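You operate a simulated robot arm through the tools that you are given. There is no shell and no other tool.

You run a simulated robot arm. Do the job below in one go: nothing can be reset, and whatever is moved stays where it is left.

JOB
Shut the valve board down, but leave the faulty valve alone.
Fine: the card names it; valve one first, then every other open valve.

It is judged by the outcome, as a careful person would: the job done as asked, and still so three seconds after it is handed in. It fails if anything else is knocked over, pushed out of place, dropped, spilled or broken.

ROBOT AND FRAMES
A 7-joint arm with a two-finger parallel gripper, fixed in place. Base frame: the origin is at the foot of the arm, x ahead of it, y to its left, z up. Lengths are in cm, angles in rad, forces in N, time in s.
With the tool pointing down near the work surface it reaches from about 30 to 72 cm from the base axis. Its first joint turns from -2.897 to 2.897 rad. Payload 3.43 kg.
The TCP is the grasp point between the finger pads, 3.4 cm short of the fingertips. In the tool frame z runs along the fingers and y along their closing line. Largest opening 12.8 cm; finger width 2.4, thickness 1.2; the body of the gripper, 4.8 by 13 cm, starts 9.6 cm behind the TCP.
Orientation is that of the tool frame in the base frame, as [roll, pitch, yaw] about the fixed x, y, z axes, in that order (R = Rz(yaw) Ry(pitch) Rx(roll)). With the fingers straight down and closing along the base's y, the tool's x points along the base's -x, its y along +y and its z along -z.

CONTROLS
- The arm moves only by the tool jog_arm. Its argument "deltas" is text: rows parted by semicolons, each of 7 numbers parted by spaces: the shift along the tool's x, y, z in cm, then the turn, a rotation vector about the tool's x, y, z in rad, then the closure, from 0 (fully open) to 1 (shut). In form: tx ty tz ax ay az fingers; .... A call has 1 to 20 rows; each row shifts and turns the commanded pose from where the row before left it, along the tool's axes as they then stand. A row lasts 0.2 s, in which the tool goes at most 5 cm and 0.15 rad; a call with a longer step from one row to the next is refused whole, and so is a gripper value outside its range. A pose out of reach is approached as far as the arm can. The call stops where the force on the tool passes 40 N (or 10 N more than at its start, if that is more) or the arm is blocked; 0.2 s more then pass. Each finger travels about 10.8 cm/s and halts on what it meets, pressing with about 30 N; the grip force reading is that of the motor and also rises with nothing between the fingers. The clock runs only during rows and for 0.2 s after the last one: add rows that do not move to give the fingers time. It gives the time, the measured TCP pose, the force on the tool (base axes), the opening and the grip force at its end, in the units of the frame above (readings bear some noise), with the torque about the TCP (base axes, N m) and any sound that the robot's microphone picked up, and new pictures: "pictures" is both (left out), scene, wrist or none.
- Cameras (640 x 400 px; columns grow to the right, rows downward): "scene" is fixed at [4.88, -65.14, 163.74]; the picture's right is [0.66, -0.75, 0.00], its down [-0.30, -0.26, -0.92] and it looks along [0.69, 0.60, -0.40] (base axes); focal length 316 px, centre (320, 200). "wrist" rides on the gripper at [7.6, -1.1, -16] in the tool frame; the picture's right is [0.15, 0.99, 0.00], its down [-0.88, 0.13, -0.46] and it looks along [-0.45, 0.07, 0.89] (tool axes); focal length 234 px, centre (320, 200). There is no depth. A picture from a camera that has moved, and an enlarged one, comes with that camera's place and axes in the base frame and with its lens.
- move_column(by): slides the trunk up (or, below 0, down) by that many cm; the arm rides with it, the base frame stays. It gives what a move gives, with no picture.
- inspect(camera, box): a new picture of the part [left, top, right, bottom] of that camera's present view, enlarged. No time passes.
- job_done(): hands the job in; it is judged then, once.

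Places have to be worked out from the pictures, the camera data and where the tool is seen. Open the gripper and draw the arm clear of the work before you hand the job in, unless the task says otherwise.

The tools are called after ">>>" as name(argument=value, ...) on one line, values as JSON. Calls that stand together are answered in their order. jog_arm: Moves the arm, as the interface text tells. Its arguments: {"type":"object","properties":{"deltas":{"type":"string"},"pictures":{"type":"string","enum":["both","scene","wrist","none"]}},"required":["deltas"]} The other tools are called the same way: move_column (by) slides the trunk up or down; inspect (camera, box) takes an enlarged picture of a part of a camera's view; job_done () hands the job in.

At the start:

```text
clock: 0.0
tcp_pos: [33.95, -6.98, 149.03]
orientation: [-3.141, -0.002, 3.141]
force: [0.5, 0.4, 0.5]
ft_torque: [0.02, -0.02, -0.02]
opening: 12.81
finger_force: 0.1
trunk travel left (down, up): [-27.5, 4.9]
```

scene: 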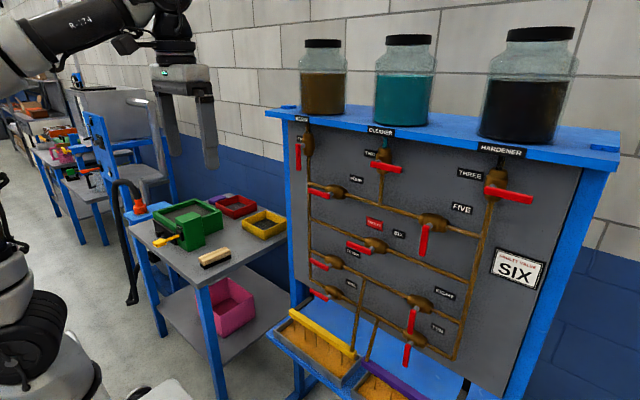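
wrist: 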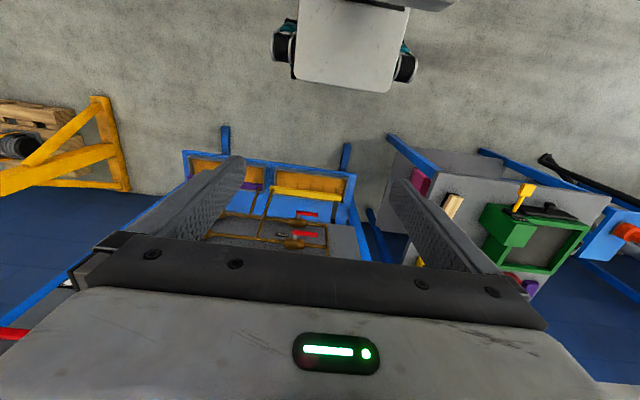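

I'll start by looking closely at the valve board, the card and the labels.

>>> inspect(camera="scene", box=[280, 110, 440, 210])

>>> inspect(camera="scene", box=[400, 130, 560, 230])

>>> inspect(camera="scene", box=[280, 200, 440, 300])

>>> inspect(camera="scene", box=[330, 270, 490, 370])

>>> inspect(camera="scene", box=[480, 230, 560, 300])

```text
4.00 times, centred on (360, 160) of scene
camera zoom: at [4.88, -65.14, 163.74], right [0.66, -0.75, 0.0], down [-0.3, -0.26, -0.92], along [0.69, 0.6, -0.4], focal length 1265 px, centre (160, 360)
```

zoom: 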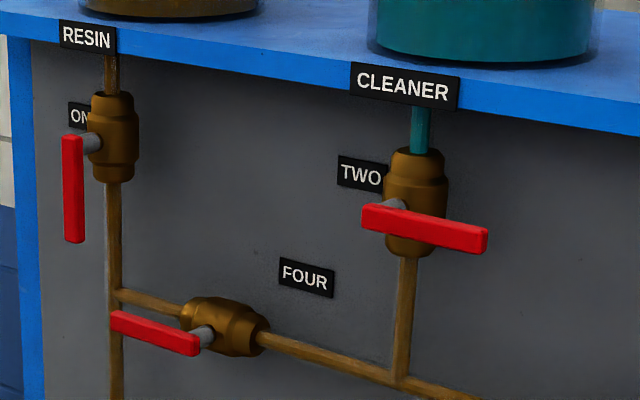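

```text
4.00 times, centred on (480, 180) of scene
camera zoom: at [4.88, -65.14, 163.74], right [0.66, -0.75, 0.0], down [-0.3, -0.26, -0.92], along [0.69, 0.6, -0.4], focal length 1265 px, centre (-320, 280)
```

zoom: 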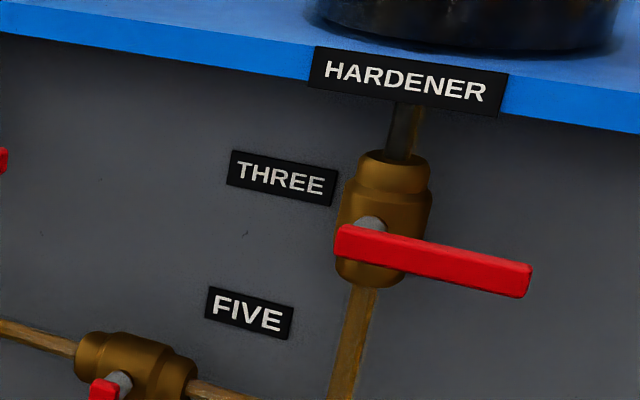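

```text
4.00 times, centred on (360, 250) of scene
camera zoom: at [4.88, -65.14, 163.74], right [0.66, -0.75, 0.0], down [-0.3, -0.26, -0.92], along [0.69, 0.6, -0.4], focal length 1265 px, centre (160, 0)
```

zoom: 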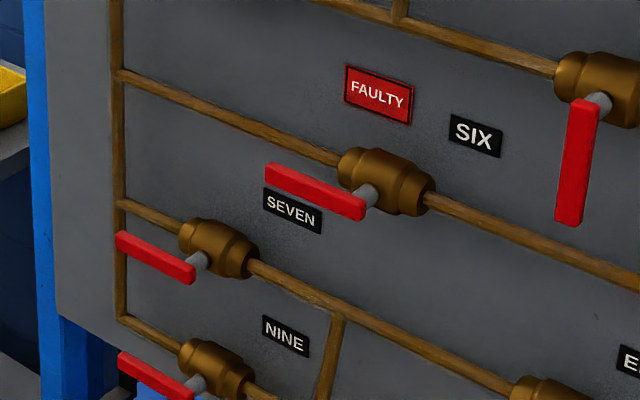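

```text
4.00 times, centred on (410, 320) of scene
camera zoom: at [4.88, -65.14, 163.74], right [0.66, -0.75, 0.0], down [-0.3, -0.26, -0.92], along [0.69, 0.6, -0.4], focal length 1265 px, centre (-40, -280)
```

zoom: 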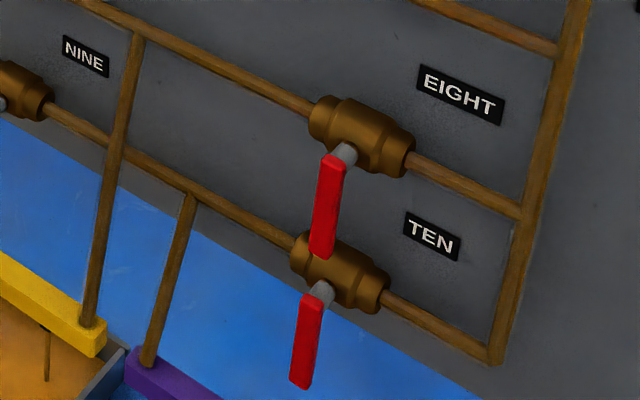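

```text
5.71 times, centred on (520, 265) of scene
camera zoom: at [4.88, -65.14, 163.74], right [0.66, -0.75, 0.0], down [-0.3, -0.26, -0.92], along [0.69, 0.6, -0.4], focal length 1807 px, centre (-823, -171)
```

zoom: 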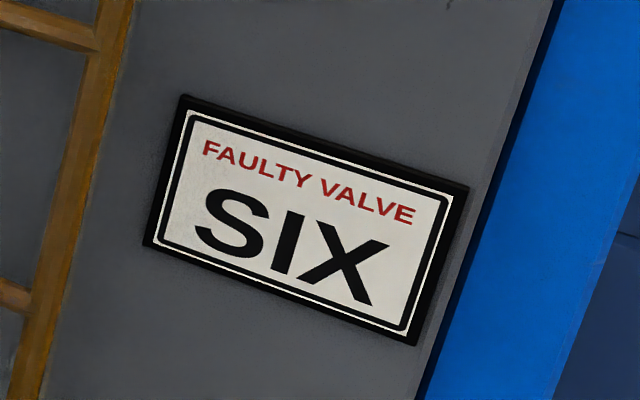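

The card names valve SIX as faulty. Handles lying along their pipe mean open, so ONE, FOUR, SEVEN and NINE (and SIX) are open, while TWO, THREE, FIVE, EIGHT and TEN are across their pipes, so closed. I'll enlarge the wrist view to triangulate the board.

>>> inspect(camera="wrist", box=[180, 140, 400, 280])

>>> inspect(camera="scene", box=[260, 90, 620, 400])

```text
2.86 times, centred on (290, 210) of wrist
camera zoom: at [26.47, -7.98, 164.98], right [-0.15, 0.99, 0.0], down [0.88, 0.13, 0.46], along [0.45, 0.07, -0.89], focal length 669 px, centre (406, 171)
```

zoom: 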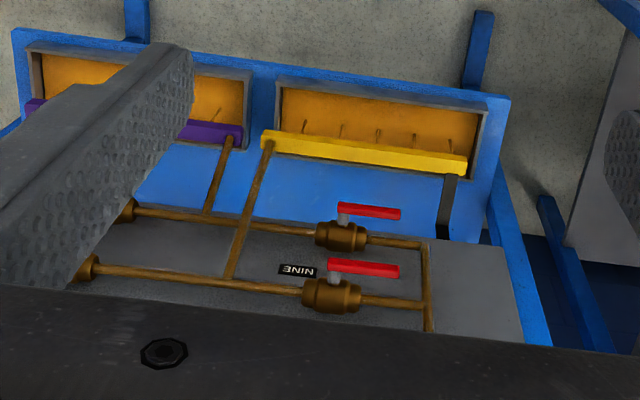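

```text
1.29 times, centred on (440, 245) of scene
camera zoom: at [4.88, -65.14, 163.74], right [0.66, -0.75, 0.0], down [-0.3, -0.26, -0.92], along [0.69, 0.6, -0.4], focal length 408 px, centre (165, 142)
```

zoom: 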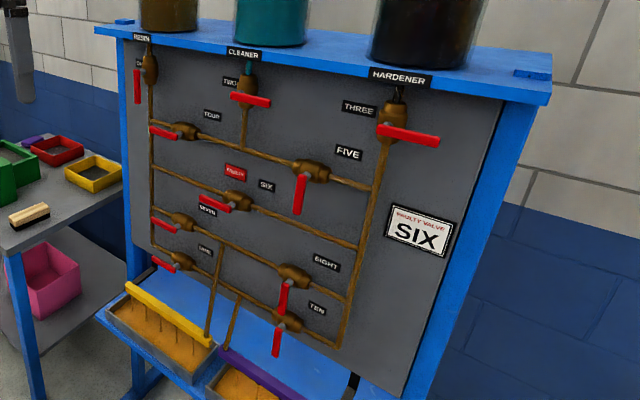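

Triangulation from both cameras puts the handles at about x≈72: ONE's pivot near (y 2, z 140), with FOUR, SEVEN and NINE pivots near y −9.7 at z 127, 100.6 and 88. I'll close the fingers into a pushing pin, then move forward and start tilting the tool toward horizontal, well clear of the board.

>>> jog_arm(deltas="-2.1 1.1 1.2 0 -0.1428 0 1; -1.908 1.1 1.487 0 -0.1428 0 1; -1.677 1.1 1.743 0 -0.1428 0 1; -1.412 1.1 1.964 0 -0.1428 0 1; -1.118 1.1 2.145 0 -0.1428 0 1; -0.801 1.1 2.282 0 -0.1428 0 1")

```text
clock: 1.1
tcp_pos: [46.66, -2.68, 136.52]
orientation: [3.107, 0.48, 3.121]
force: [-0.2, 0.3, -0.5]
ft_torque: [0.01, -0.02, 0.05]
opening: 0.0
finger_force: 30.2
trunk travel left (down, up): [-27.5, 4.9]
stopped in row 5: the arm was blocked; the commanded pose is now the measured one
camera wrist: at [32.7, -3.91, 147.03], right [-0.12, 0.99, -0.04], down [0.57, 0.1, 0.81], along [0.81, 0.08, -0.58], focal length 234 px, centre (320, 200)
```

scene: 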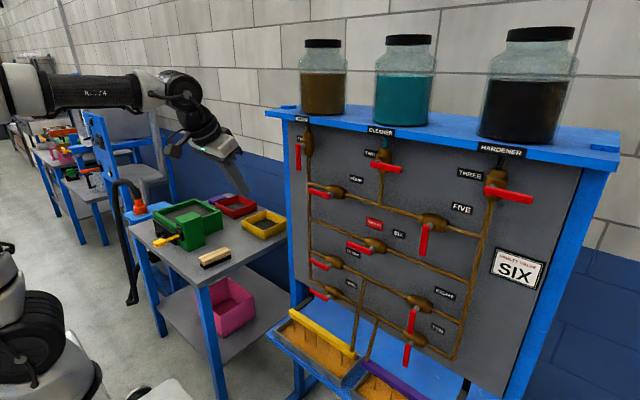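
wrist: 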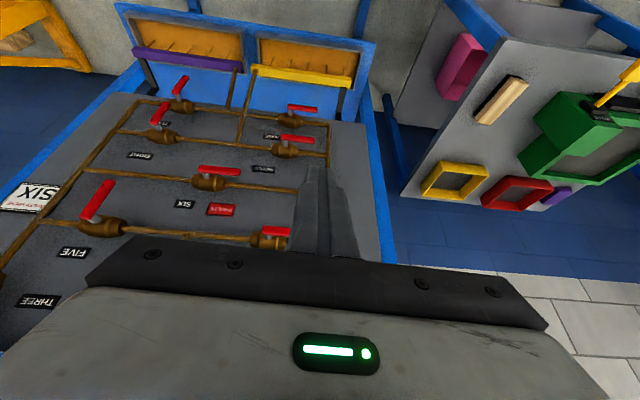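

The arm stopped at a joint limit, with no force on it. Its forearm is at z≈159 and the wrist about 25 cm behind the TCP, so I'll lower the trunk first and then swing the tool level about the wrist.

>>> move_column(by=-24)

```text
clock: 3.6
tcp_pos: [46.6, -2.56, 112.35]
orientation: [3.106, 0.478, 3.121]
force: [-0.1, 0.2, 0.1]
ft_torque: [0.01, 0.01, -0.01]
opening: 0.01
finger_force: 30.1
trunk travel left (down, up): [-3.5, 28.9]
```

The trunk is down and the TCP is at z≈112, x≈47. Now I'll swing the tool up toward horizontal about the wrist centre, ending near (60, −2.6, 135), about 8 cm short of the handles.

>>> jog_arm(deltas="-2.51 0 -0.125 0 -0.099 0 1; -2.51 0 -0.125 0 -0.099 0 1; -2.51 0 -0.125 0 -0.099 0 1; -2.51 0 -0.125 0 -0.099 0 1; -2.51 0 -0.125 0 -0.099 0 1; -2.51 0 -0.125 0 -0.099 0 1; -2.51 0 -0.125 0 -0.099 0 1")

```text
clock: 5.2
tcp_pos: [58.17, -2.97, 125.54]
orientation: [3.066, 1.178, 3.069]
force: [0.3, 0.9, 0.8]
ft_torque: [0.02, 0.02, 0.02]
opening: 0.04
finger_force: 30.1
trunk travel left (down, up): [-3.5, 28.9]
camera wrist: at [40.66, -3.86, 124.49], right [-0.05, 0.99, -0.11], down [-0.08, 0.1, 0.99], along [0.99, 0.06, 0.08], focal length 234 px, centre (320, 200)
```

scene: 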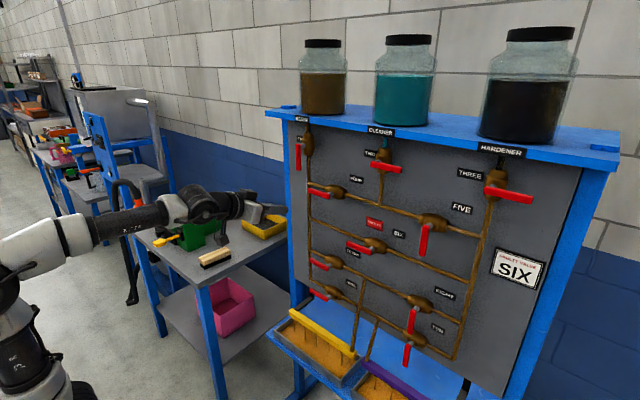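
wrist: 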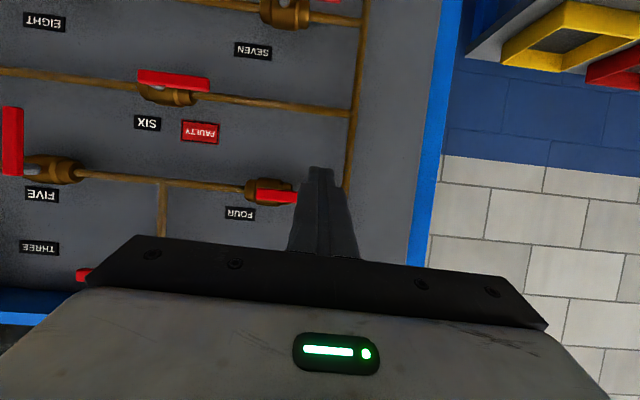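

The swing works and the tool is nearly level, with valve FOUR ahead of the fingers. I'll finish levelling, correct the slight roll, and move up and left to a standoff beside ONE's handle at about (62, 6.5, 135).

>>> jog_arm(deltas="-2.516 2.38 -0.01 0 -0.098 -0.008 1; -2.505 2.38 0.238 0 -0.098 -0.008 1; -2.47 2.38 0.481 0 -0.098 -0.008 1; -2.411 2.38 0.721 0 -0.097 -0.007 1; 0 0 0 0 0 0 1")

```text
clock: 6.7
tcp_pos: [62.89, 4.48, 133.4]
orientation: [2.128, 1.517, 2.128]
force: [0.1, -0.9, -0.6]
ft_torque: [-0.01, 0.03, -0.03]
opening: 0.0
finger_force: 29.9
trunk travel left (down, up): [-3.5, 28.9]
stopped in row 5: the arm was blocked; the commanded pose is now the measured one
camera wrist: at [46.89, 3.83, 126.13], right [0.0, 0.99, -0.1], down [-0.43, 0.09, 0.9], along [0.9, 0.05, 0.43], focal length 234 px, centre (320, 200)
```

scene: 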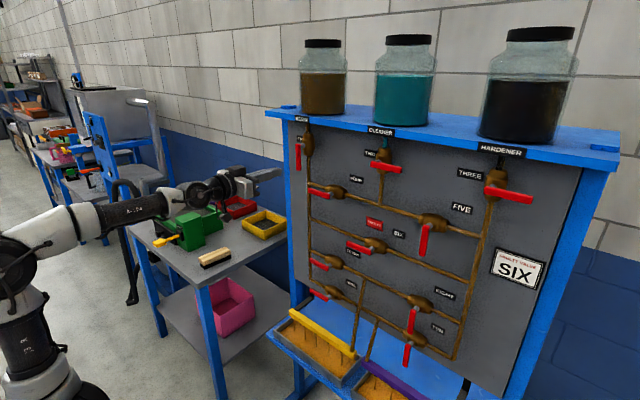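
wrist: 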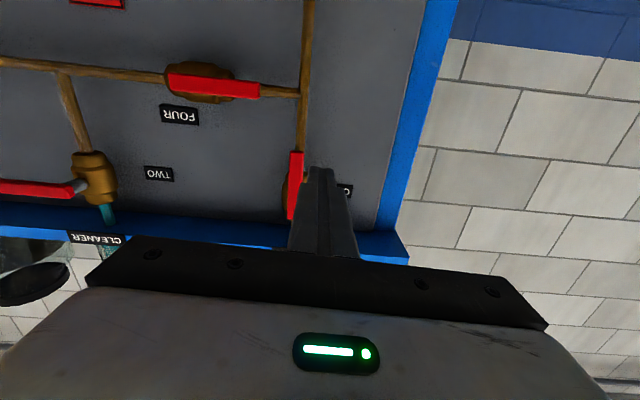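

The tool is level and pointing straight at the board at (62.9, 4.5, 133.4). The wrist view confirms ONE's handle at y≈2.1, z 132.7–141. I'll nudge a little left and up for clearance and see whether the arm follows.

>>> jog_arm(deltas="-0.3 0.4 0 0 0 0 1; -0.3 0.4 0 0 0 0 1; 0 0 0 0 0 0 1", pictures="none")

```text
clock: 7.5
tcp_pos: [62.98, 5.02, 133.78]
orientation: [2.128, 1.51, 2.124]
force: [-0.3, -0.1, 0.3]
ft_torque: [-0.02, 0.0, 0.01]
opening: 0.0
finger_force: 30.5
trunk travel left (down, up): [-3.5, 28.9]
```

It followed. Now I'll go forward about 6.9 cm so the fingertips reach x≈73.3, just left of ONE's handle and short of the pipe.

>>> jog_arm(deltas="0 0.05 1.0 0 0 0 1; 0 0.05 1.0 0 0 0 1; 0 0.05 1.0 0 0 0 1; 0 0.05 1.0 0 0 0 1; 0 0.05 1.0 0 0 0 1; 0 0 1.0 0 0 0 1; 0 0 0.9 0 0 0 1; 0 0 0 0 0 0 1")

```text
clock: 9.2
tcp_pos: [69.76, 5.8, 133.9]
orientation: [2.125, 1.516, 2.124]
force: [-0.3, -0.4, 0.6]
ft_torque: [0.01, 0.01, -0.02]
opening: 0.0
finger_force: 30.1
trunk travel left (down, up): [-3.5, 28.9]
camera wrist: at [53.81, 4.88, 126.65], right [0.0, 0.99, -0.1], down [-0.43, 0.09, 0.9], along [0.9, 0.05, 0.43], focal length 234 px, centre (320, 200)
```

scene: 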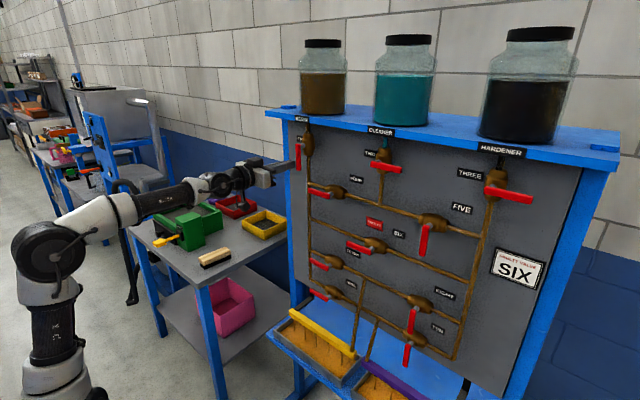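
wrist: 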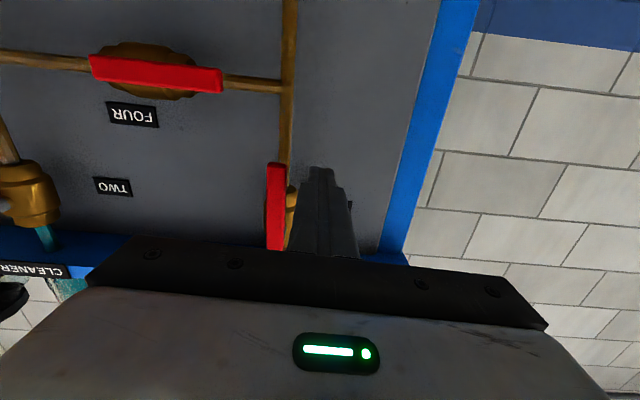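

>>> inspect(camera="scene", box=[230, 110, 350, 210])

>>> inspect(camera="wrist", box=[220, 130, 400, 260])

```text
4.00 times, centred on (290, 160) of scene
camera zoom: at [4.88, -65.14, 163.74], right [0.66, -0.75, 0.0], down [-0.3, -0.26, -0.92], along [0.69, 0.6, -0.4], focal length 1265 px, centre (440, 360)
```

zoom: 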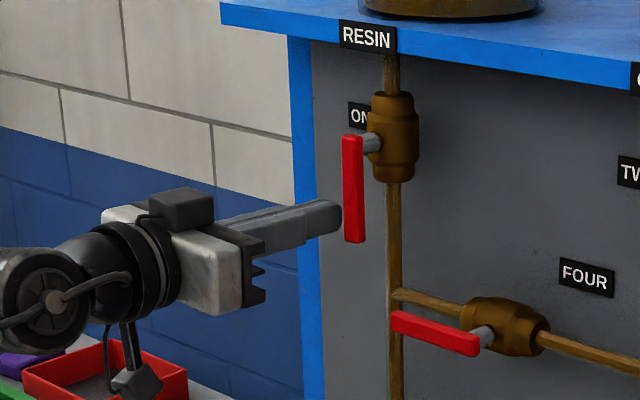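

```text
3.08 times, centred on (310, 195) of wrist
camera zoom: at [53.81, 4.88, 126.65], right [0.0, 0.99, -0.1], down [-0.43, 0.09, 0.9], along [0.9, 0.05, 0.43], focal length 720 px, centre (351, 215)
```

zoom: 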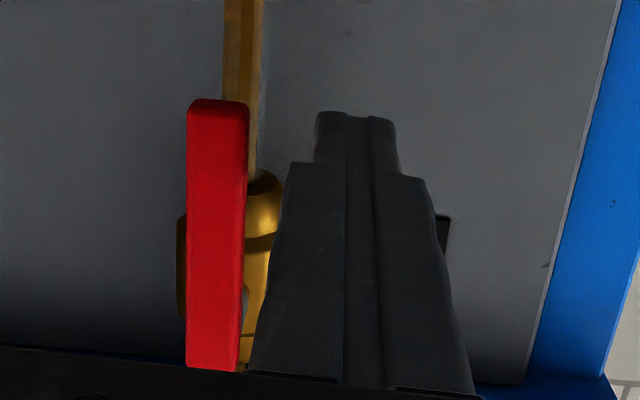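

The fingertip sits just left of ONE's handle, level with its lower part, matching my projection. Now I'll push it to the right along the arc about the pivot (y 2.1, z 140.2), the first 30° or so.

>>> jog_arm(deltas="-0.19 -0.87 0 0 0 0 1; -0.19 -0.87 0 0 0 0 1; 0.15 -0.69 0 0 0 0 1; 0.15 -0.69 0 0 0 0 1; -0.02 -0.76 0 0 0 0 1; -0.02 -0.76 0 0 0 0 1; 0 0 0 0 0 0 1")

```text
clock: 10.8
tcp_pos: [69.77, 1.89, 133.9]
orientation: [2.078, 1.521, 2.073]
force: [-0.6, 1.4, -0.6]
ft_torque: [-0.03, 0.03, -0.01]
opening: 0.02
finger_force: 29.5
out of reach, approached as far as the arm can: row 5, 6
trunk travel left (down, up): [-3.5, 28.9]
camera wrist: at [53.84, 1.21, 126.6], right [0.0, 0.99, -0.1], down [-0.43, 0.09, 0.9], along [0.9, 0.04, 0.43], focal length 234 px, centre (320, 200)
```

scene: 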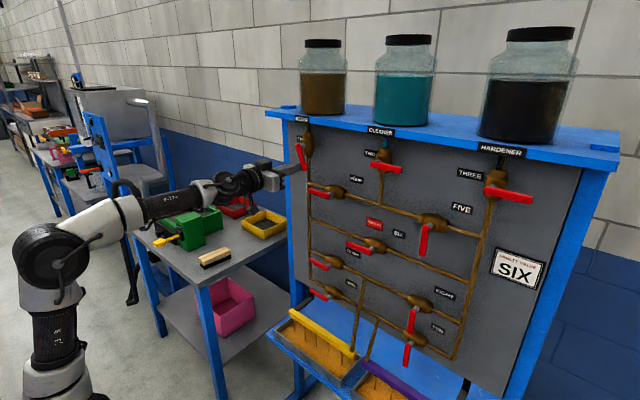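
wrist: 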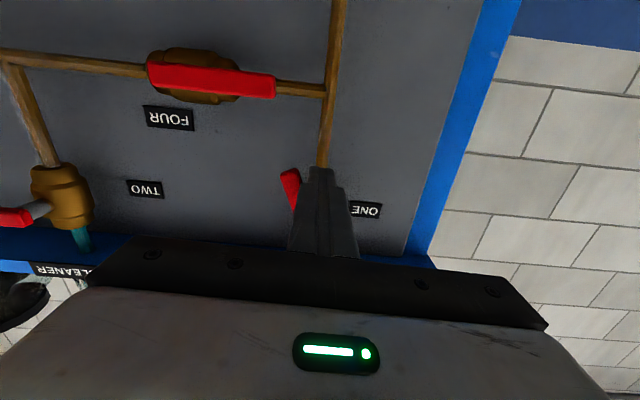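

ONE's handle is turning with almost no resistance, but the forearm and tool are now collinear, which limits sideways motion. I'll pitch the tool down about 15°, keeping the fingertip in place, to get out of that straight-wrist pose.

>>> jog_arm(deltas="-0.2 0.1 0 0 0.085 0 1; -0.2 0.1 0.05 0 0.085 0 1; -0.2 0 0.05 0 0.085 0 1; 0 0 0 0 0 0 1", pictures="scene")

```text
clock: 11.5
tcp_pos: [67.9, 0.67, 134.82]
orientation: [3.099, 1.368, 3.08]
force: [-69.3, 1.2, -3.8]
ft_torque: [-0.01, -0.12, -0.51]
opening: 0.02
finger_force: 29.7
out of reach, approached as far as the arm can: row 1
trunk travel left (down, up): [-3.5, 28.9]
stopped in row 3: the force on the tool passed its limit at 227 N (the readings are from after the stop); the commanded pose is now the measured one
```

scene: 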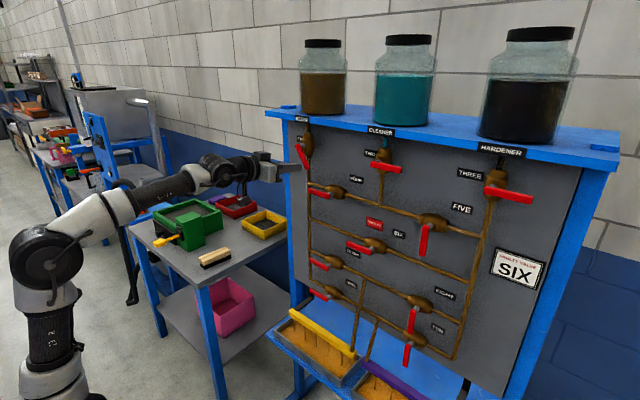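

A sudden large contact force came up as the arm passed the straight-wrist pose. I'll look closely before doing anything else.

>>> inspect(camera="scene", box=[230, 110, 350, 210])

>>> inspect(camera="wrist", box=[0, 0, 640, 400])

```text
4.00 times, centred on (290, 160) of scene
camera zoom: at [4.88, -65.14, 163.74], right [0.66, -0.75, 0.0], down [-0.3, -0.26, -0.92], along [0.69, 0.6, -0.4], focal length 1265 px, centre (440, 360)
```

zoom: 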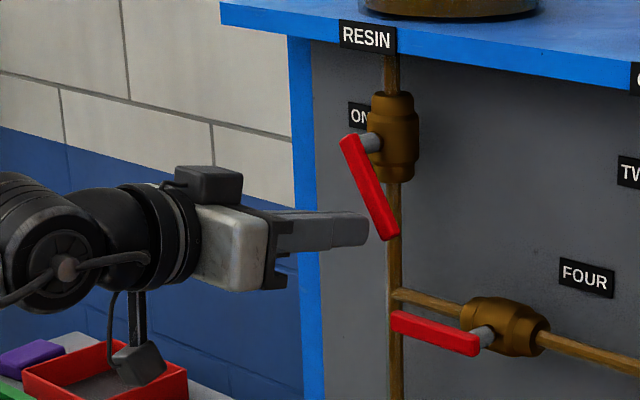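

```text
1.00 times, centred on (320, 200) of wrist (not enlarged: the box is as wide or as high as the picture)
camera zoom: at [50.86, 0.0, 130.51], right [-0.01, 0.99, -0.13], down [-0.27, 0.13, 0.96], along [0.96, 0.05, 0.26], focal length 234 px, centre (320, 200)
```

zoom: 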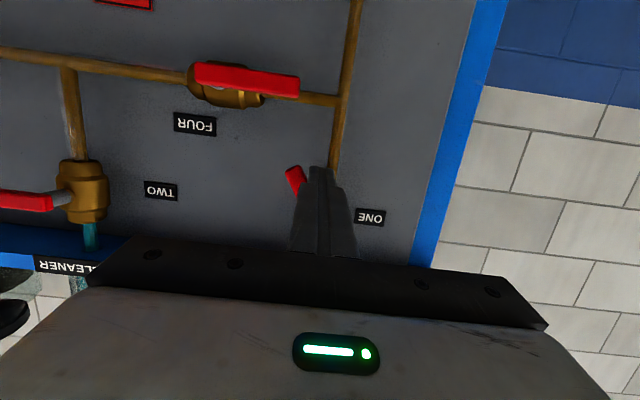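

The fingertip slipped back and pressed on the front face of ONE's handle. Nothing looks damaged and the handle is about 30° round. I'll back straight out to relieve the force.

>>> jog_arm(deltas="0 0 -1 0 0 0 1; 0 0 -1 0 0 0 1; 0 0 -1 0 0 0 1; 0 0 -1 0 0 0 1; 0 0 0 0 0 0 1")

```text
clock: 12.7
tcp_pos: [64.9, 0.79, 134.89]
orientation: [3.114, 1.359, 3.094]
force: [-0.6, -0.5, -0.1]
ft_torque: [0.0, 0.02, -0.01]
opening: 0.0
finger_force: 30.0
trunk travel left (down, up): [-3.5, 28.9]
camera wrist: at [47.81, 0.06, 130.7], right [-0.01, 0.99, -0.14], down [-0.26, 0.13, 0.96], along [0.97, 0.05, 0.25], focal length 234 px, centre (320, 200)
```

scene: 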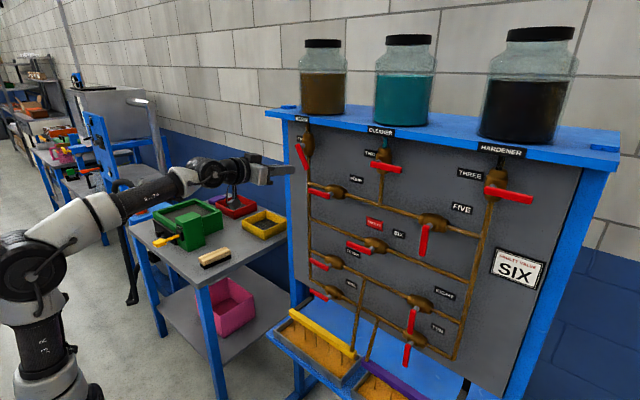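
wrist: 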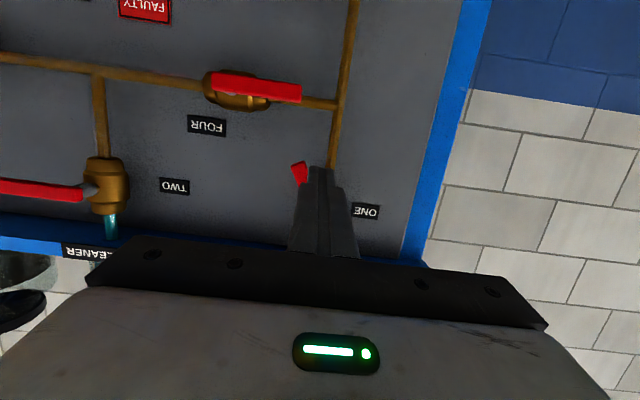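

Force is back to zero and the tool is pitched about 12° down. I'll lower the trunk a little more so the forearm slopes up and the wrist stays bent, away from the singular pose.

>>> move_column(by=-3.4)

```text
clock: 13.5
tcp_pos: [64.91, 0.86, 131.48]
orientation: [3.113, 1.359, 3.094]
force: [0.0, 0.1, 0.0]
ft_torque: [-0.01, -0.01, -0.04]
opening: 0.0
finger_force: 30.3
trunk travel left (down, up): [-0.1, 32.3]
```

Trunk is at its lower end. I'll raise the TCP back to about z 134.6, shift slightly left and pitch a bit more, staying about 6 cm off the handle.

>>> jog_arm(deltas="-0.943 0.5 -0.52 0 0.03 0 1; -0.943 0.5 -0.52 0 0.03 0 1; -0.943 0.5 -0.52 0 0.03 0 1; 0 0 0 0 0 0 1; 0 0 0 0 0 0 1")

```text
clock: 14.7
tcp_pos: [64.02, 2.31, 134.61]
orientation: [3.122, 1.268, 3.103]
force: [-0.3, -0.2, 0.2]
ft_torque: [-0.03, 0.01, -0.01]
opening: 0.0
finger_force: 29.8
trunk travel left (down, up): [-0.1, 32.3]
camera wrist: at [46.66, 1.7, 132.1], right [-0.02, 0.99, -0.13], down [-0.17, 0.13, 0.98], along [0.98, 0.05, 0.17], focal length 234 px, centre (320, 200)
```

scene: 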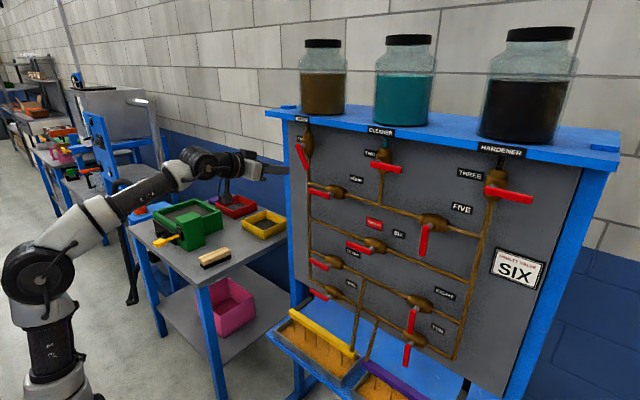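
wrist: 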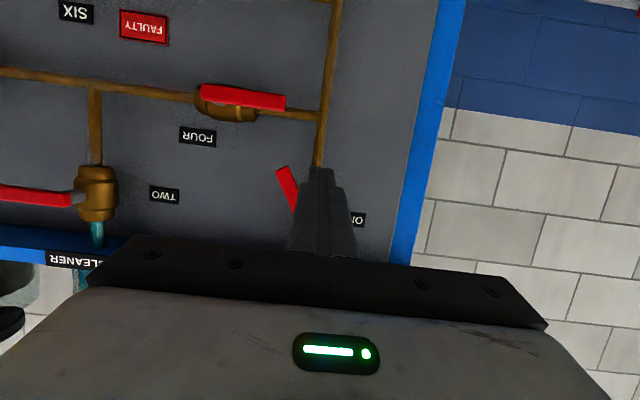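

The arm tracks well in this posture, and ONE's handle is at about 31° from vertical with its tip near (y −1.6, z 134). I'll insert the fingertip left of and below the handle, about 1 cm clear.

>>> jog_arm(deltas="-0.213 -0.03 0.961 0 0 0 1; -0.213 -0.03 0.961 0 0 0 1; -0.213 -0.03 0.961 0 0 0 1; -0.213 -0.03 0.961 0 0 0 1; -0.213 -0.03 0.961 0 0 0 1; -0.213 -0.03 0.961 0 0 0 1; 0 0 0 0 0 0 1")

>>> inspect(camera="scene", box=[230, 110, 350, 210])

```text
clock: 16.3
tcp_pos: [69.84, 1.97, 133.89]
orientation: [3.121, 1.268, 3.104]
force: [0.6, -0.7, -0.2]
ft_torque: [-0.02, 0.0, 0.0]
opening: 0.0
finger_force: 30.2
trunk travel left (down, up): [-0.1, 32.3]
camera wrist: at [52.5, 1.2, 131.4], right [-0.02, 0.99, -0.13], down [-0.17, 0.13, 0.98], along [0.98, 0.05, 0.17], focal length 234 px, centre (320, 200)
```

scene: 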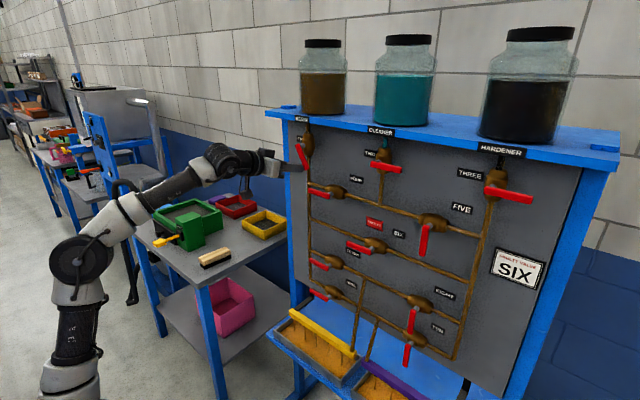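
wrist: 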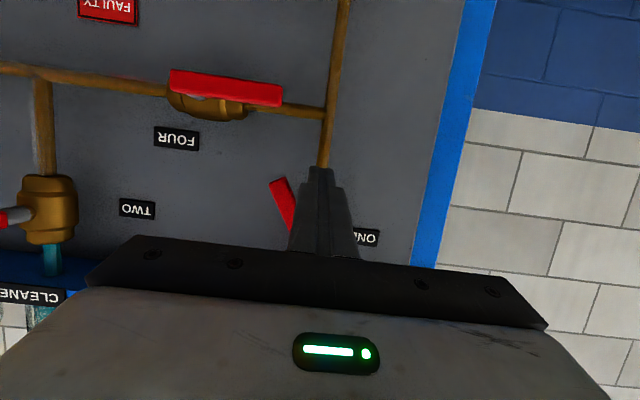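

```text
4.00 times, centred on (290, 160) of scene
camera zoom: at [4.88, -65.14, 163.74], right [0.66, -0.75, 0.0], down [-0.3, -0.26, -0.92], along [0.69, 0.6, -0.4], focal length 1265 px, centre (440, 360)
```

zoom: 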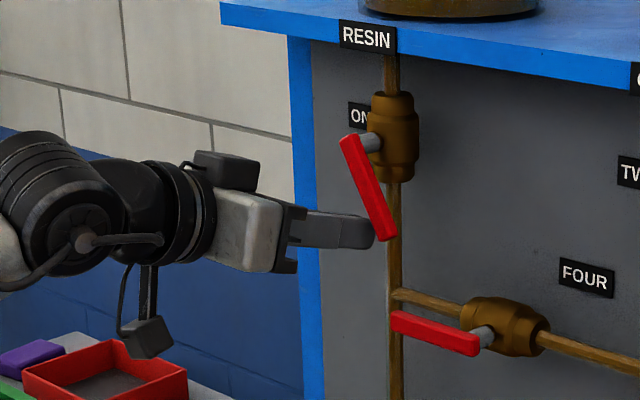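

The fingertip is tucked beside the handle with no contact force. I'll push on along the arc to about 60° first.

>>> jog_arm(deltas="-0.343 -0.763 -0.091 0 0 0 1; -0.343 -0.763 -0.091 0 0 0 1; -0.324 -0.808 -0.085 0 0 0 1; -0.362 -0.788 -0.097 0 0 0 1; -0.514 -0.697 -0.146 0 0 0 1; 0 0 0 0 0 0 1")

>>> inspect(camera="scene", box=[230, 110, 350, 210])

```text
clock: 17.7
tcp_pos: [69.98, -1.85, 135.9]
orientation: [3.124, 1.268, 3.103]
force: [-0.8, -0.8, -0.6]
ft_torque: [-0.04, 0.01, -0.01]
opening: 0.0
finger_force: 30.5
trunk travel left (down, up): [-0.1, 32.3]
camera wrist: at [52.62, -2.53, 133.33], right [-0.02, 0.99, -0.13], down [-0.17, 0.13, 0.98], along [0.99, 0.05, 0.17], focal length 234 px, centre (320, 200)
```

scene: 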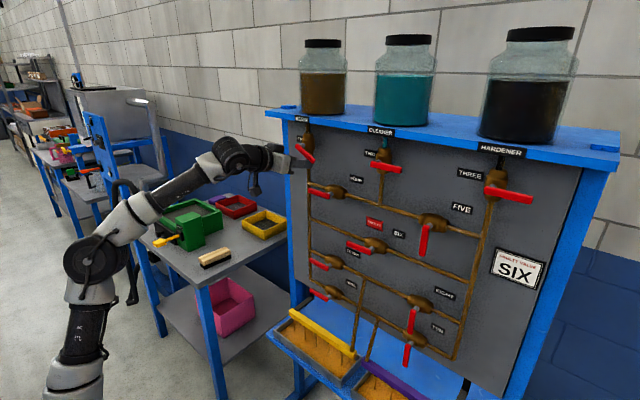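
wrist: 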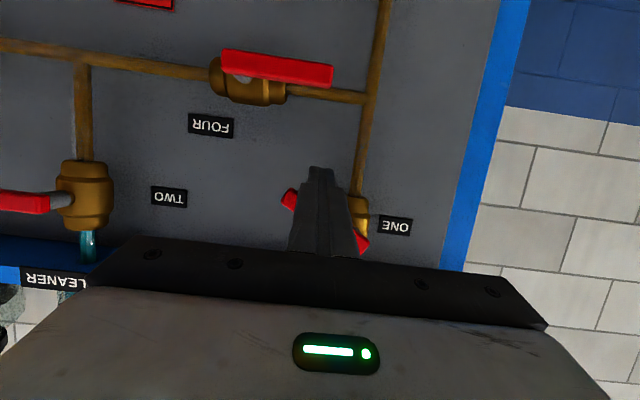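

```text
4.00 times, centred on (290, 160) of scene
camera zoom: at [4.88, -65.14, 163.74], right [0.66, -0.75, 0.0], down [-0.3, -0.26, -0.92], along [0.69, 0.6, -0.4], focal length 1265 px, centre (440, 360)
```

zoom: 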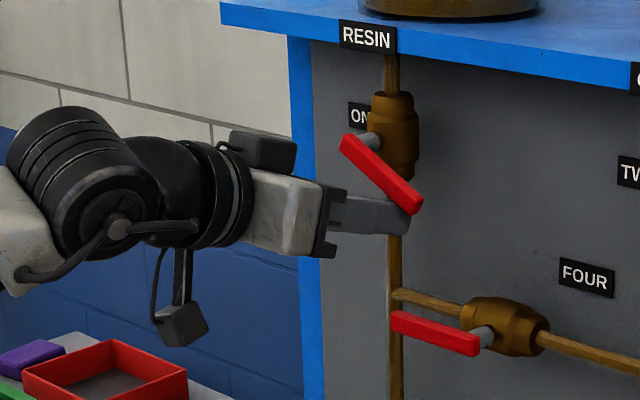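

The handle is following smoothly, now near 58°. I'll complete the arc to 90° plus a slight overtravel against the stop.

>>> jog_arm(deltas="-0.599 -0.646 -0.174 0 0 0 1; -0.722 -0.566 -0.214 0 0 0 1; -0.816 -0.425 -0.246 0 0 0 1; -0.863 -0.345 -0.262 0 0 0 1; -0.5 -0.1 -0.155 0 0 0 1; 0 0 0 0 0 0 1")

>>> inspect(camera="scene", box=[230, 110, 350, 210])

```text
clock: 18.8
tcp_pos: [70.17, -3.7, 138.36]
orientation: [3.121, 1.246, 3.108]
force: [-1.8, 0.3, -3.3]
ft_torque: [-0.02, 0.03, 0.06]
opening: 0.0
finger_force: 30.2
trunk travel left (down, up): [-0.1, 32.3]
stopped in row 5: the force on the tool passed its limit at 47 N (the readings are from after the stop); the commanded pose is now the measured one
camera wrist: at [52.67, -4.48, 136.21], right [-0.03, 0.99, -0.13], down [-0.15, 0.13, 0.98], along [0.99, 0.05, 0.14], focal length 234 px, centre (320, 200)
```

scene: 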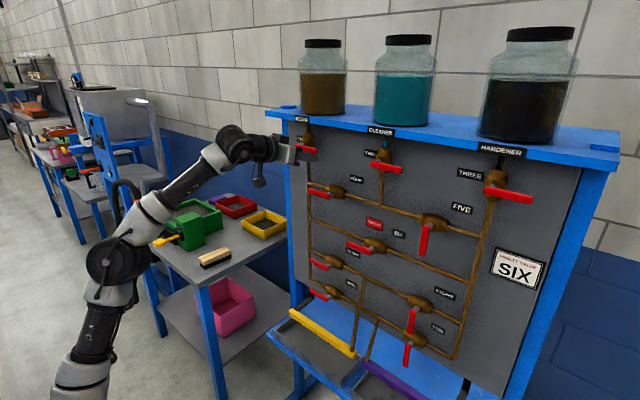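
wrist: 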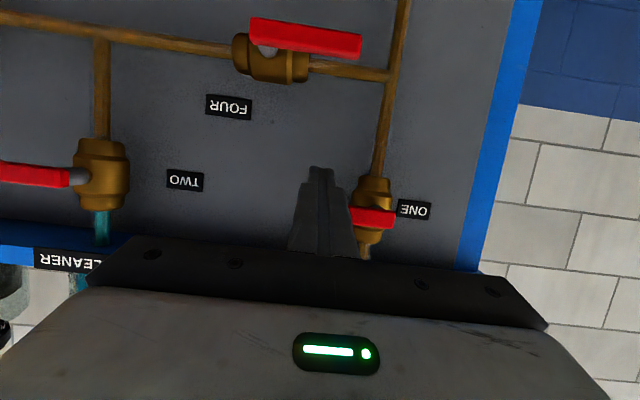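

```text
4.00 times, centred on (290, 160) of scene
camera zoom: at [4.88, -65.14, 163.74], right [0.66, -0.75, 0.0], down [-0.3, -0.26, -0.92], along [0.69, 0.6, -0.4], focal length 1265 px, centre (440, 360)
```

zoom: 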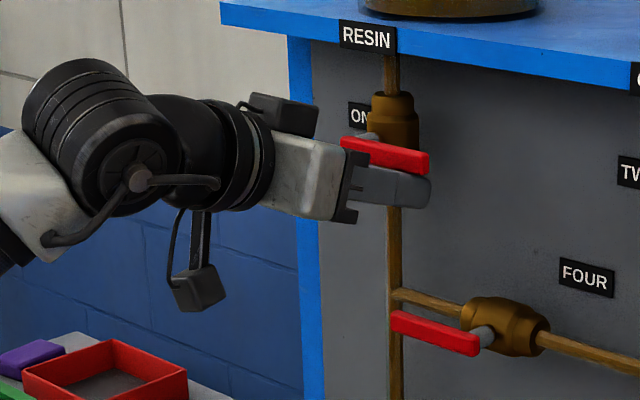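

ONE's handle is now horizontal against its stop (47 N at the stop) and the resin in the trays has gone, so ONE is closed. I'll ease off, back straight out, then drop to a standoff above FOUR's handle with a bit more downward pitch.

>>> jog_arm(deltas="0.4 0 0 0 0 0 1; 0 0 -1.4 0 0 0 1; 0 0 -1.4 0 0 0 1; 0 0 -1.4 0 0 0 1; 0 0 -1.4 0 0 0 1; 0 0 -1.4 0 0 0 1; 1.87 0 0.73 0 0.043 0 1; 1.87 0 0.73 0 0.043 0 1; 1.87 0 0.73 0 0.043 0 1; 0 0 0 0 0 0 1; 0 0 0 0 0 0 1")

>>> inspect(camera="scene", box=[240, 110, 400, 210])

```text
clock: 21.2
tcp_pos: [63.16, -3.5, 134.25]
orientation: [3.125, 1.119, 3.112]
force: [0.4, 0.3, 0.3]
ft_torque: [0.0, 0.04, 0.03]
opening: 0.01
finger_force: 29.8
trunk travel left (down, up): [-0.1, 32.3]
camera wrist: at [45.72, -4.31, 134.24], right [-0.05, 0.99, -0.12], down [-0.02, 0.12, 0.99], along [1.0, 0.05, 0.02], focal length 234 px, centre (320, 200)
```

scene: 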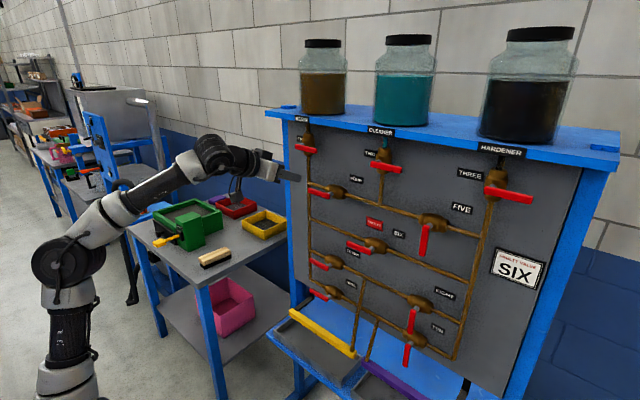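
wrist: 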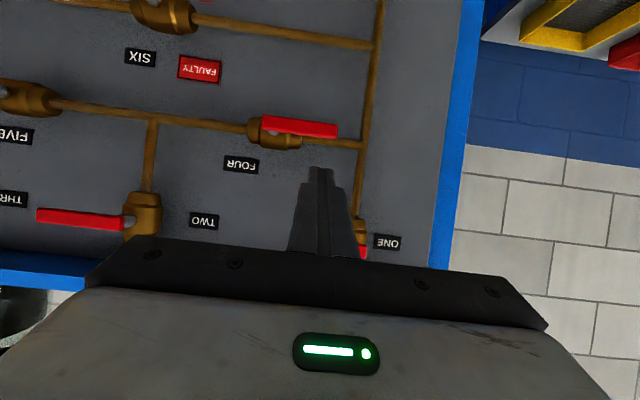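

```text
4.00 times, centred on (320, 160) of scene
camera zoom: at [4.88, -65.14, 163.74], right [0.66, -0.75, 0.0], down [-0.3, -0.26, -0.92], along [0.69, 0.6, -0.4], focal length 1265 px, centre (320, 360)
```

zoom: 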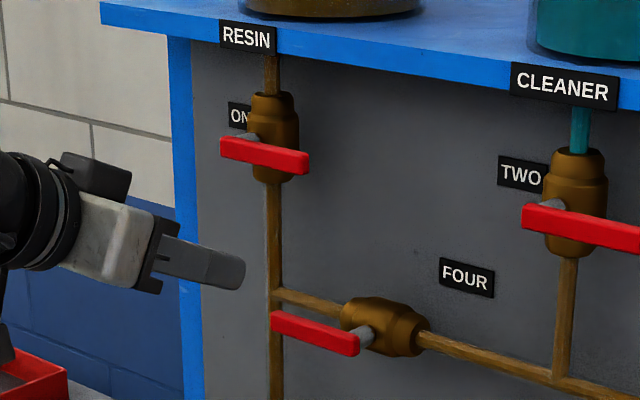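

ONE stays closed. FOUR's handle measures y −10.4 to −2.0 at z≈126.9, so I'll insert the fingertip about 2 cm above the outer part of it.

>>> jog_arm(deltas="-0.055 0.012 1.24 0 0 0 1; -0.055 0.012 1.24 0 0 0 1; -0.055 0.012 1.24 0 0 0 1; -0.055 0.012 1.24 0 0 0 1; -0.055 0.012 1.24 0 0 0 1; -0.055 0.012 1.24 0 0 0 1; 0 0 0 0 0 0 1")

>>> inspect(camera="scene", box=[250, 130, 390, 230])

```text
clock: 22.8
tcp_pos: [70.11, -3.58, 131.27]
orientation: [3.126, 1.12, 3.114]
force: [-0.1, -0.2, 0.6]
ft_torque: [0.01, -0.01, -0.01]
opening: 0.0
finger_force: 29.5
trunk travel left (down, up): [-0.1, 32.3]
camera wrist: at [52.53, -4.38, 131.31], right [-0.05, 0.99, -0.12], down [-0.02, 0.12, 0.99], along [1.0, 0.05, 0.02], focal length 234 px, centre (320, 200)
```

scene: 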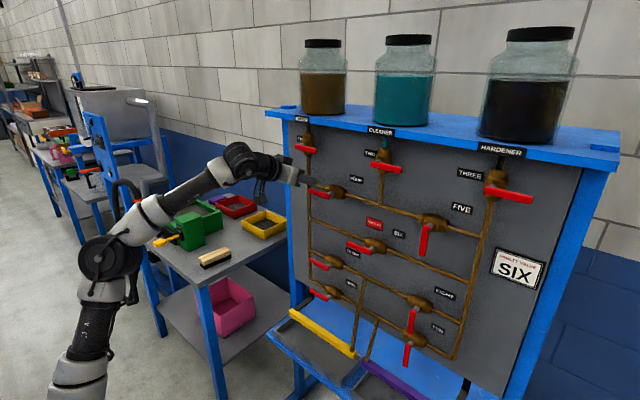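
wrist: 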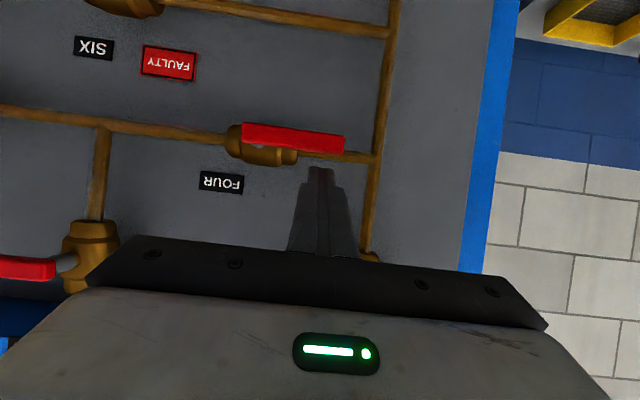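

```text
4.00 times, centred on (320, 180) of scene
camera zoom: at [4.88, -65.14, 163.74], right [0.66, -0.75, 0.0], down [-0.3, -0.26, -0.92], along [0.69, 0.6, -0.4], focal length 1265 px, centre (320, 280)
```

zoom: 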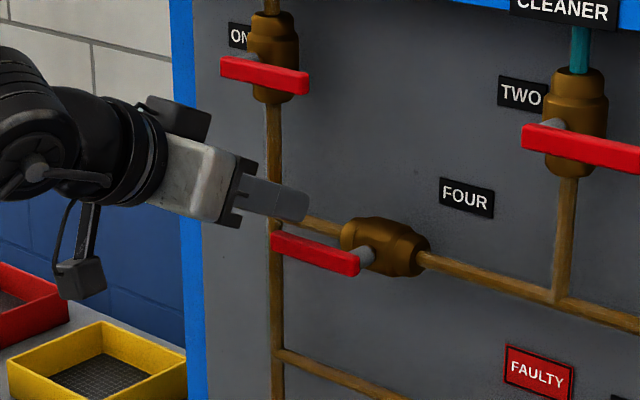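

The fingertip is just above FOUR's handle near its outer end. I'll push it down along the arc to about 60°.

>>> jog_arm(deltas="0.898 -0.107 0.438 0 0 0 1; 0.81 -0.006 0.393 0 0 0 1; 0.814 0.294 0.39 0 0 0 1; 0.675 0.015 0.327 0 0 0 1; 0.702 0.015 0.34 0 0 0 1; 0.717 -0.206 0.351 0 0 0 1; 0.699 -0.225 0.343 0 0 0 1; 0.669 -0.455 0.332 0 0 0 1; 0.66 -0.455 0.328 0 0 0 1; 0 0 0 0 0 0 1")

>>> inspect(camera="scene", box=[250, 130, 390, 230])

```text
clock: 25.0
tcp_pos: [70.28, -4.55, 123.73]
orientation: [3.124, 1.119, 3.111]
force: [-0.4, 0.6, 1.0]
ft_torque: [-0.01, -0.01, 0.03]
opening: 0.01
finger_force: 30.0
trunk travel left (down, up): [-0.1, 32.3]
camera wrist: at [52.7, -5.4, 123.84], right [-0.05, 0.99, -0.12], down [-0.02, 0.12, 0.99], along [1.0, 0.05, 0.02], focal length 234 px, centre (320, 200)
```

scene: 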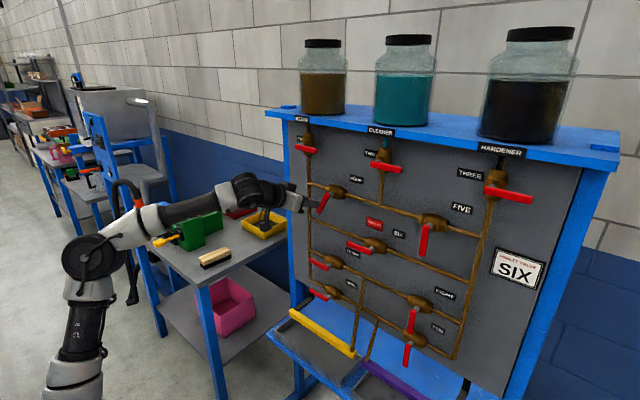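
wrist: 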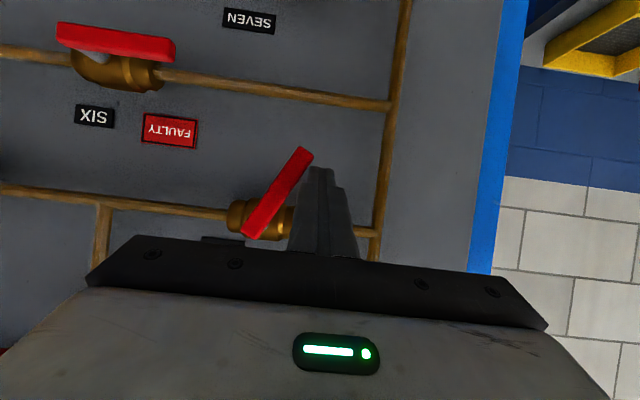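

```text
4.00 times, centred on (320, 180) of scene
camera zoom: at [4.88, -65.14, 163.74], right [0.66, -0.75, 0.0], down [-0.3, -0.26, -0.92], along [0.69, 0.6, -0.4], focal length 1265 px, centre (320, 280)
```

zoom: 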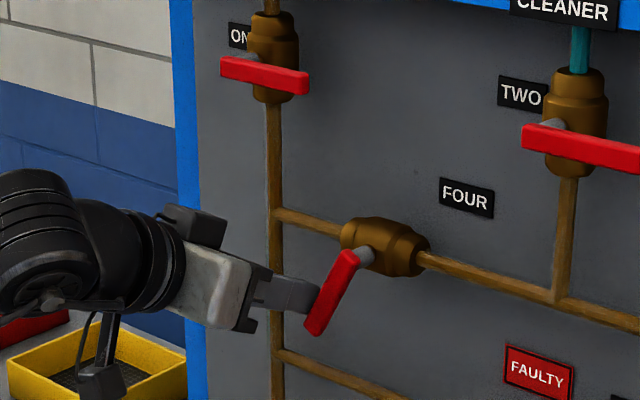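

FOUR's handle is at about 58° and moving freely. I'll finish the arc to straight down with slight overtravel.

>>> jog_arm(deltas="0.54 -0.684 0.273 0 0 0 1; 0.54 -0.694 0.273 0 0 0 1; 0.349 -0.853 0.183 0 0 0 1; 0.33 -0.903 0.175 0 0 0 1; 0 -0.5 0.005 0 0 0 1; 0 0 0 0 0 0 1")

>>> inspect(camera="scene", box=[250, 130, 390, 230])

```text
clock: 26.4
tcp_pos: [70.18, -7.61, 122.05]
orientation: [3.126, 1.118, 3.12]
force: [-7.9, 20.2, -1.4]
ft_torque: [-0.01, 0.01, 0.38]
opening: 0.01
finger_force: 29.4
trunk travel left (down, up): [-0.1, 32.3]
camera wrist: at [52.66, -8.61, 122.0], right [-0.06, 0.99, -0.13], down [-0.02, 0.12, 0.99], along [1.0, 0.06, 0.02], focal length 234 px, centre (320, 200)
```

scene: 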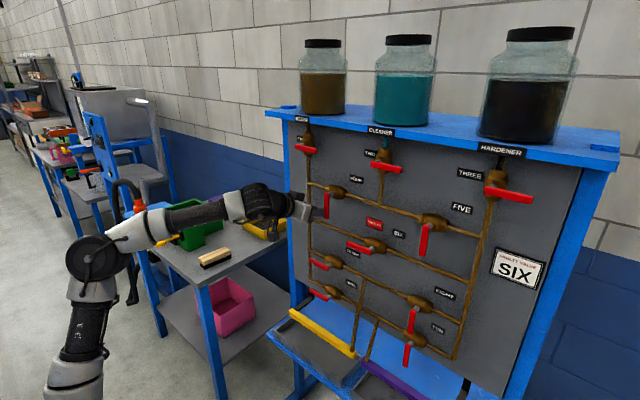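
wrist: 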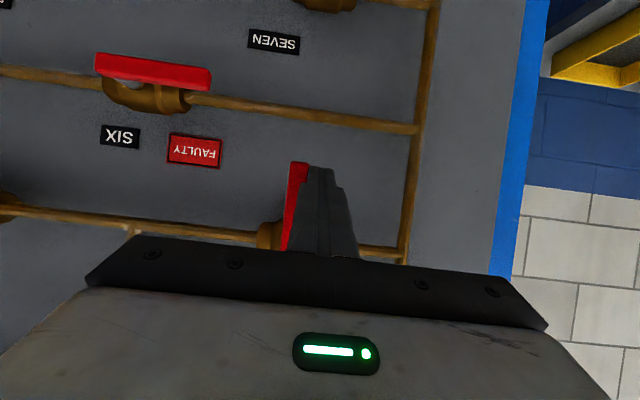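

```text
4.00 times, centred on (320, 180) of scene
camera zoom: at [4.88, -65.14, 163.74], right [0.66, -0.75, 0.0], down [-0.3, -0.26, -0.92], along [0.69, 0.6, -0.4], focal length 1265 px, centre (320, 280)
```

zoom: 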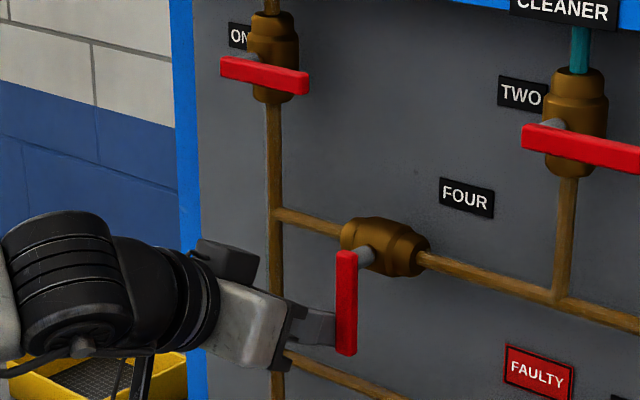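

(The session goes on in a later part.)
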